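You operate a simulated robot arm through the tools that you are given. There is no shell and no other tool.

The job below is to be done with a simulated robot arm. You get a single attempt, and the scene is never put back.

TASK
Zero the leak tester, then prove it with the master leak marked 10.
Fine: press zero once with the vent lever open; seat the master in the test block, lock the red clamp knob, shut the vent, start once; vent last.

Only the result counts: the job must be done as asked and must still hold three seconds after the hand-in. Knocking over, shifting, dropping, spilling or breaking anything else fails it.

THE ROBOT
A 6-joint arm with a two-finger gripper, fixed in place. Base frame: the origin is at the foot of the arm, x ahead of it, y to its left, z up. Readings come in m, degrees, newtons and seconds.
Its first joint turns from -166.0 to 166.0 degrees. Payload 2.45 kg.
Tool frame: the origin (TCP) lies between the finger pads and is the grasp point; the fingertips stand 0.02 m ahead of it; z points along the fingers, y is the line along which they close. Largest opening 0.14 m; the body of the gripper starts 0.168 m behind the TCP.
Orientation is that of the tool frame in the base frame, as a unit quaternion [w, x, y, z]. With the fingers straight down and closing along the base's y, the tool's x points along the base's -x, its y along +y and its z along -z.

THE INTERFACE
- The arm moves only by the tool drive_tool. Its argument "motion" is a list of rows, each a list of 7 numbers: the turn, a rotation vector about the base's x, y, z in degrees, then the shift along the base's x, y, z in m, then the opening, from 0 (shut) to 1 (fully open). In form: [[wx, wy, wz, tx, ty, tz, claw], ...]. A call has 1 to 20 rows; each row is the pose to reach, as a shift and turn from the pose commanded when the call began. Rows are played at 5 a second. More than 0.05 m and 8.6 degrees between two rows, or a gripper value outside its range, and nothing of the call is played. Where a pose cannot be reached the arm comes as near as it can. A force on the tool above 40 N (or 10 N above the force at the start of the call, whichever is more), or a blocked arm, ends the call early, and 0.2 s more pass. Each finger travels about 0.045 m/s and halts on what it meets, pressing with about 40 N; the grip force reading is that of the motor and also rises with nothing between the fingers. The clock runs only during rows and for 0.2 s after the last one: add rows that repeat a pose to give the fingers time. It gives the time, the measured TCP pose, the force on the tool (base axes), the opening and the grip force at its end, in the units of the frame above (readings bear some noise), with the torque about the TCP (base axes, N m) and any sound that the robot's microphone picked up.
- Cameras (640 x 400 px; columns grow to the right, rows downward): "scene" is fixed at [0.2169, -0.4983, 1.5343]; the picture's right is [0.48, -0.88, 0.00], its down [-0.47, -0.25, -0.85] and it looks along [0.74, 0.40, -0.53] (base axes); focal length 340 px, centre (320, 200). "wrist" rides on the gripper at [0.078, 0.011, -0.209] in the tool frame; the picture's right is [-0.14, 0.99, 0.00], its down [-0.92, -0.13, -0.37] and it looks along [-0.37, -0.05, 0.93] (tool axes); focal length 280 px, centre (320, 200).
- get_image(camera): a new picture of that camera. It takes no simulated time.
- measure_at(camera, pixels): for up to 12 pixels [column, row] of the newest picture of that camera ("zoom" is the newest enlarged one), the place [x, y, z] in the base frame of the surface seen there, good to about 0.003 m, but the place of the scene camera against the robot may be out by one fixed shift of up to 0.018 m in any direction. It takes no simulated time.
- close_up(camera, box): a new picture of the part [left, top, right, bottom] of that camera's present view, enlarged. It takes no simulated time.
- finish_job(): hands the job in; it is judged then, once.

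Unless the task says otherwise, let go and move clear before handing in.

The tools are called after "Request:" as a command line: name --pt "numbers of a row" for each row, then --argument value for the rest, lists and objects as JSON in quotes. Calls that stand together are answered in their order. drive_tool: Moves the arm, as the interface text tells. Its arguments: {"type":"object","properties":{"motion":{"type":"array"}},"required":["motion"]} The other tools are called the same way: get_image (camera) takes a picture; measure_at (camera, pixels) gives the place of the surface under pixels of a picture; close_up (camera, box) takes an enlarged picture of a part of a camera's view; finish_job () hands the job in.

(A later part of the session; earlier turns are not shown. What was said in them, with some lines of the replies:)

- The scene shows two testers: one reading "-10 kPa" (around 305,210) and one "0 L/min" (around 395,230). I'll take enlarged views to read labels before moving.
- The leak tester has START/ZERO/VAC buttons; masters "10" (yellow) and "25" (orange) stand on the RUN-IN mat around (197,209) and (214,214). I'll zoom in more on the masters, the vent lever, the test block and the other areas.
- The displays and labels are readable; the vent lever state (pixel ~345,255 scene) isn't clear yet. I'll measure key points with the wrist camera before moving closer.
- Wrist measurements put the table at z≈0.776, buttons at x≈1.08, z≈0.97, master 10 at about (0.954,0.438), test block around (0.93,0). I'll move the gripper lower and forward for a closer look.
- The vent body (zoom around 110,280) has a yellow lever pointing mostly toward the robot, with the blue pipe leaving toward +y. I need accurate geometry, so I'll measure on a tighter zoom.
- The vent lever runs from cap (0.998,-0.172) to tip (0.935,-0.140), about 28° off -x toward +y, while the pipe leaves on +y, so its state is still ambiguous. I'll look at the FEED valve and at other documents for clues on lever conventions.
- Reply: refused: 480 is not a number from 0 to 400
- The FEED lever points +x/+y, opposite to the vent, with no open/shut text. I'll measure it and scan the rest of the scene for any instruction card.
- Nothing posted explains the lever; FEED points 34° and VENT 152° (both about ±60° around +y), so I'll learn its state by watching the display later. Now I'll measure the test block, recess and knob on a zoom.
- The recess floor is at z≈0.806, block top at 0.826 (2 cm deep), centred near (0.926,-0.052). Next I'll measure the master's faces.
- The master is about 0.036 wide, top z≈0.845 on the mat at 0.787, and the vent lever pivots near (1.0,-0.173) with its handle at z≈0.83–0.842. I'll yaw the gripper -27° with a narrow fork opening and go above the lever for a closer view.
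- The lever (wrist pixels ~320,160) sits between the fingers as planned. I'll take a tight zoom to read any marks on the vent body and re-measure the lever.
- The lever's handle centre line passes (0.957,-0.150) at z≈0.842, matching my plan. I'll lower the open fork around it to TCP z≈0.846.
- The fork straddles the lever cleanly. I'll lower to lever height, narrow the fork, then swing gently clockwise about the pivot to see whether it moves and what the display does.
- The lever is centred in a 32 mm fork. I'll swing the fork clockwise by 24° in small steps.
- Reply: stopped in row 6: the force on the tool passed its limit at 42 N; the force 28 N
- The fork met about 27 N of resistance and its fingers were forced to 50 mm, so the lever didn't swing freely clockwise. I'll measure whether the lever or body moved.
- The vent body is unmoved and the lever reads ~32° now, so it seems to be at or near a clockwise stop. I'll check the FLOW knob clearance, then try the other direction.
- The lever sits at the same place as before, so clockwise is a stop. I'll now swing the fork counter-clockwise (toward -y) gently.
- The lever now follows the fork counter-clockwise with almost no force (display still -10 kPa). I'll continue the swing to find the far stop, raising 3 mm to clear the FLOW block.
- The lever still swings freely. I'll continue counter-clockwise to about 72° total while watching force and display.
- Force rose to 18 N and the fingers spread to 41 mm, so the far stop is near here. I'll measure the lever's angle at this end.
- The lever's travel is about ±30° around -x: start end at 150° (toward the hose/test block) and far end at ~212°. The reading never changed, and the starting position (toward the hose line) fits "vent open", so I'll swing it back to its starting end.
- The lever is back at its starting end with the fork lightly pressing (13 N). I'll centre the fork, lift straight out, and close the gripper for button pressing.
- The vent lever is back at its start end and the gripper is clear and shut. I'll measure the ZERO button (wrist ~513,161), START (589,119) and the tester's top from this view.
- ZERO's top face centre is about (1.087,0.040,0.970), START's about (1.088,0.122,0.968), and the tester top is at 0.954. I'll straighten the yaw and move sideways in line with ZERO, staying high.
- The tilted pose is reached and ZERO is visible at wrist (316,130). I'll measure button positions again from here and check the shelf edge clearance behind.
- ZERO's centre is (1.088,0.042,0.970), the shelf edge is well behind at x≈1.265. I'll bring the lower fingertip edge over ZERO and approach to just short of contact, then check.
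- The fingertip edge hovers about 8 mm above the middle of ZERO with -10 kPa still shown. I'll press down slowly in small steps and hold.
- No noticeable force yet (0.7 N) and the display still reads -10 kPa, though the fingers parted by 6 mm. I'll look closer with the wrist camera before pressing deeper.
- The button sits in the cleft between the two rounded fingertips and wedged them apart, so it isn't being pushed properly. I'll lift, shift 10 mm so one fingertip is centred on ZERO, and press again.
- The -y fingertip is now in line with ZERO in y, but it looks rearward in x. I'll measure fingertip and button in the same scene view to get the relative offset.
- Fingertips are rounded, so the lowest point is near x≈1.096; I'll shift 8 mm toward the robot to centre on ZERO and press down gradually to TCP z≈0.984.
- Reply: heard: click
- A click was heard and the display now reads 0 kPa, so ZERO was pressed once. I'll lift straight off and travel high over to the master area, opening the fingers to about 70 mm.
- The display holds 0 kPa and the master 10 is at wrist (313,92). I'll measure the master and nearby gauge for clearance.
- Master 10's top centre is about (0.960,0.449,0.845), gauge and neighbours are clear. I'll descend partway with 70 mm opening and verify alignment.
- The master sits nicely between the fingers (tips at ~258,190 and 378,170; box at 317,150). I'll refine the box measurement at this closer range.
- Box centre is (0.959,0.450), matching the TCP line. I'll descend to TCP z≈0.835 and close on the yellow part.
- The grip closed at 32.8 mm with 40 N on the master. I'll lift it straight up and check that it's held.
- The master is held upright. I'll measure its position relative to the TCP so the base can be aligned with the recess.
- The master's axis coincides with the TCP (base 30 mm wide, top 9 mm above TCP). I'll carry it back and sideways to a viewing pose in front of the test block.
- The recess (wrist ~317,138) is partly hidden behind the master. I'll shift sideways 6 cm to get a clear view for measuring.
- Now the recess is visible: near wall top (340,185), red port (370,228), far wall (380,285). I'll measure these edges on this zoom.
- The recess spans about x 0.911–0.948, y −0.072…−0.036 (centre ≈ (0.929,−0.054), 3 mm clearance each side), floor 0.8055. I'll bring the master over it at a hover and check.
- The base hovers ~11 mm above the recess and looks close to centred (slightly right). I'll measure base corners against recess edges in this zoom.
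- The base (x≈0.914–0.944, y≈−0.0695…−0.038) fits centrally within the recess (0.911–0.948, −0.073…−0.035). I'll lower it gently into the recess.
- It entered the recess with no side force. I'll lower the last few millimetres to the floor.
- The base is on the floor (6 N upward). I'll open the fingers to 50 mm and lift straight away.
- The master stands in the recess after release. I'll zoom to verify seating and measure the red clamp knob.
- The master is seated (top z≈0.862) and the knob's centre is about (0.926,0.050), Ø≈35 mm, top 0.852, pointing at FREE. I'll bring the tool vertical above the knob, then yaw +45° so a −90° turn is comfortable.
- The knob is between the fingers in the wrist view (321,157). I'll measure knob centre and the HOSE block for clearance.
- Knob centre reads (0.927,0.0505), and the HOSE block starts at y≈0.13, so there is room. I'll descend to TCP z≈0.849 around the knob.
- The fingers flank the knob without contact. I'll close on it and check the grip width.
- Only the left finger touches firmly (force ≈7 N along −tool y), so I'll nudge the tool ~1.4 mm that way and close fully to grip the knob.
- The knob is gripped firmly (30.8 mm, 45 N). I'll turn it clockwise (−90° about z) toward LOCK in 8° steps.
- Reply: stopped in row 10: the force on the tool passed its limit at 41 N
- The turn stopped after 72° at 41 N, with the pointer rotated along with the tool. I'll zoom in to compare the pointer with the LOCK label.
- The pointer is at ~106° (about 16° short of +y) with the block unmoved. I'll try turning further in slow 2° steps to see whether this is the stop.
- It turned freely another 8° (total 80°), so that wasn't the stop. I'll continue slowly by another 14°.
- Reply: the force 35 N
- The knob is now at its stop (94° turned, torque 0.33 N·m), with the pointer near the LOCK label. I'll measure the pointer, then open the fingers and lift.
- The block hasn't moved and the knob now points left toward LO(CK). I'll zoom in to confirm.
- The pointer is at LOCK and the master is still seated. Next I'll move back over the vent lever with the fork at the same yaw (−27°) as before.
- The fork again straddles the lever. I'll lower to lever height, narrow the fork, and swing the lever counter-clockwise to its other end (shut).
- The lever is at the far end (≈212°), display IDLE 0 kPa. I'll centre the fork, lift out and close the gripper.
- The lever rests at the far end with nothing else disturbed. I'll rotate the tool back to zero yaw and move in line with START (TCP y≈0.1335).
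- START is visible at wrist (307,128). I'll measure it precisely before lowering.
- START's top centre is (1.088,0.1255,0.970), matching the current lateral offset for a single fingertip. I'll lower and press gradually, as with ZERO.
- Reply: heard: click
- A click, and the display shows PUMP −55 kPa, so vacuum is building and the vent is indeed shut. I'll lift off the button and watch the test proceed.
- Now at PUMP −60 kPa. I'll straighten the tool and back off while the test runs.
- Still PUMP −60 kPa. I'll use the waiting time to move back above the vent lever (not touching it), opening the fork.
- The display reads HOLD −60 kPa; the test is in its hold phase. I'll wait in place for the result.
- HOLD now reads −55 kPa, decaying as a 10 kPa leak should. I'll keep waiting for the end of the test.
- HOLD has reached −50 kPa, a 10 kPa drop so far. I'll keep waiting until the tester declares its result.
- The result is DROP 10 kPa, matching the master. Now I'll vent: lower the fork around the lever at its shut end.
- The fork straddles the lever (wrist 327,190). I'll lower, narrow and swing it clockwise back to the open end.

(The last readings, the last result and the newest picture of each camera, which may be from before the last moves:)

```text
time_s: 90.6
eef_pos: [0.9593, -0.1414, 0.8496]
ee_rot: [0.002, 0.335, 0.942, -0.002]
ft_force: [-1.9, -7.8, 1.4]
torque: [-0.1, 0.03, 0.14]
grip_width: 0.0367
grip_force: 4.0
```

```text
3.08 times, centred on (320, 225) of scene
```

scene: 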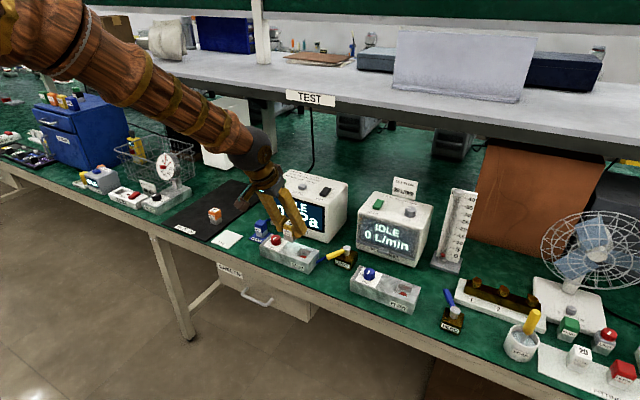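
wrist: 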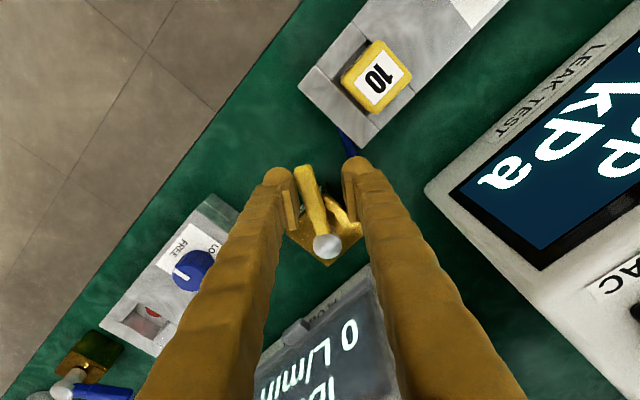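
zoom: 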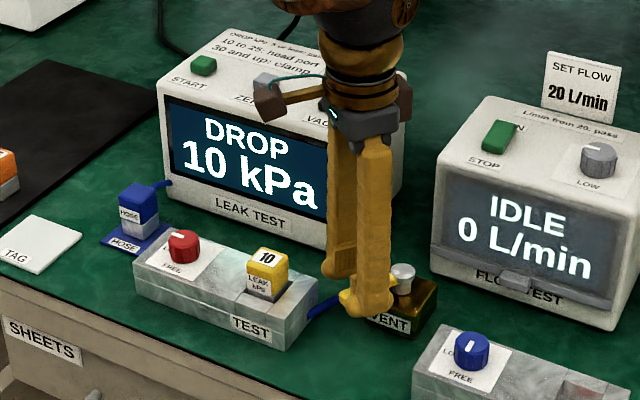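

The lever is at the open end (7.8 N push). I'll push 3° more to be sure it's fully home, then centre the fork and lift clear.

Request:
drive_tool --pt "0 0 -3 0.0018 0.002 0 0.23" --pt "0 0 -3 0.0018 0.002 0 0.23" --pt "0 0 4 -0.002 -0.003 0 0.25" --pt "0 0 12 -0.0058 -0.009 0 0.3" --pt "0 0 12 -0.0058 -0.009 0.01 0.32" --pt "0 0 12 -0.0058 -0.009 0.04 0.36" --pt "0 0 12 -0.0058 -0.009 0.08 0.36" --pt "0 0 12 -0.0058 -0.009 0.13 0.36" --pt "0 0 12 -0.0058 -0.009 0.18 0.36" --pt "0 0 12 -0.02 -0.009 0.22 0.36" --pt "0 0 12 -0.05 -0.009 0.25 0.36" --pt "0 0 12 -0.09 -0.009 0.27 0.36" --pt "0 0 12 -0.13 -0.009 0.29 0.36" --pt "0 0 12 -0.17 -0.009 0.31 0.36" --pt "0 0 12 -0.2 -0.009 0.33 0.36" --pt "0 0 12 -0.2 -0.009 0.33 0.36"

Request:
get_image --camera "scene"

Request:
close_up --camera "scene" --box '[250, 160, 390, 290]'

Request:
get_image --camera "wrist"

```text
time_s: 94.0
eef_pos: [0.7624, -0.1497, 1.1794]
ee_rot: [0.002, 0.236, 0.972, -0.001]
ft_force: [-0.4, 0.5, -0.3]
torque: [-0.04, 0.02, 0.0]
grip_width: 0.0504
grip_force: 0.0
```

```text
taken
```

scene: 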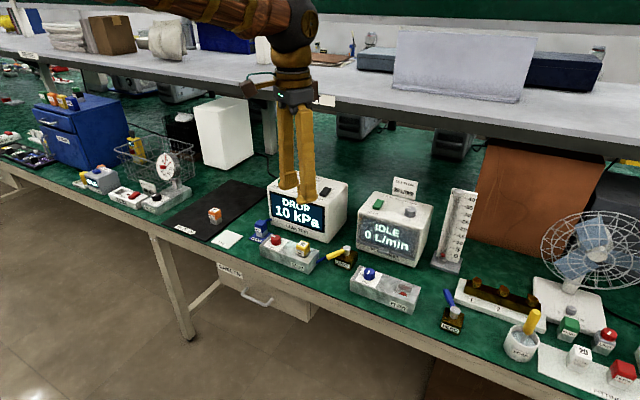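

```text
3.08 times, centred on (320, 225) of scene
```

zoom: 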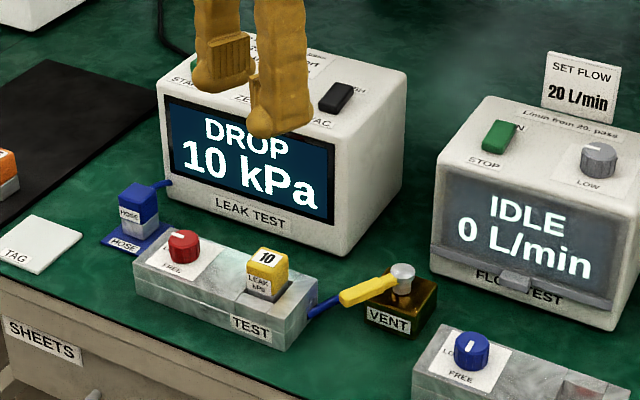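

```text
taken
```

wrist: 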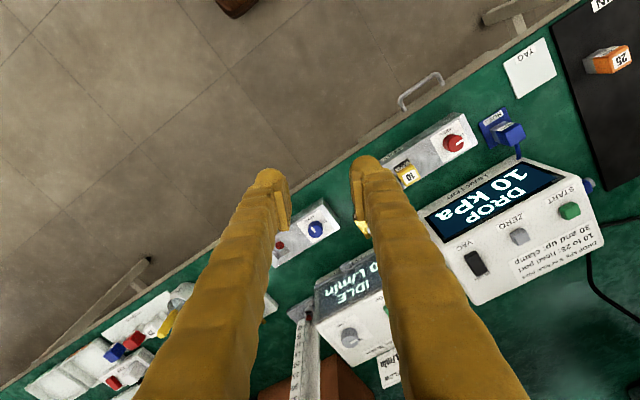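

The tester holds DROP 10 kPa, the knob is at LOCK, the master is seated and the lever is back at the open end; the arm is clear. I'll do one final close comparison of the lever and knob.

Request:
close_up --camera "scene" --box '[250, 215, 370, 290]'

Request:
close_up --camera "scene" --box '[140, 170, 260, 260]'

```text
5.33 times, centred on (310, 252) of scene
```

zoom: 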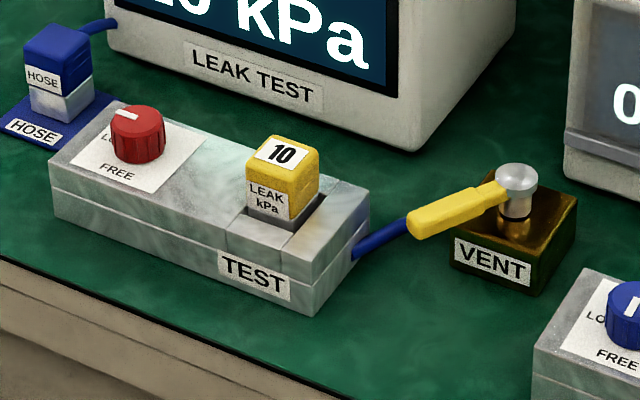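

```text
4.44 times, centred on (200, 215) of scene
```

zoom: 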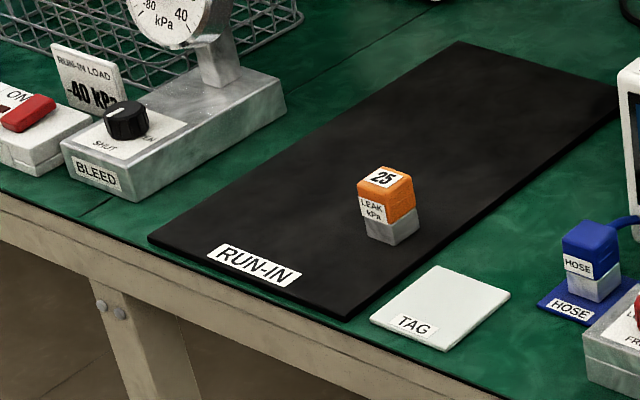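

The lever at zoom (455,205) is exactly where it started (open), the knob points to LOCK, the master 10 is seated, and nothing else has moved. The display shows DROP 10 kPa, so I'm handing in.

Request:
finish_job

```text
The job is handed in.
```

The leak tester is zeroed, and the 10 master proved it: the display ended on DROP 10 kPa, and I've handed the job in.

- **Zero:** I pressed ZERO with the vent lever open. One click was heard, and the reading went from −10 to 0 kPa. A first try had only wedged the button between the fingertips; it gave no click and left the reading unchanged.
- **Master and clamp:** The 10 master is seated in the test block, and the red knob is turned to its stop at LOCK.
- **Test:** With the vent shut, I pressed START once. The tester pumped to −60 kPa, held, and reported a 10 kPa drop.
- **Vent:** I opened the vent last. The lever is back where it started, and the arm is clear.

The vent lever has no open or shut marking. Before zeroing I swung it to its other end and back to find its travel, and took the starting position as open. The tester pulling and holding vacuum with the lever at the other end supports that.

The final pictures show the 25 master and the other items I checked where they were. The 10 master is still clamped in the block, since the task did not ask for it to come out.
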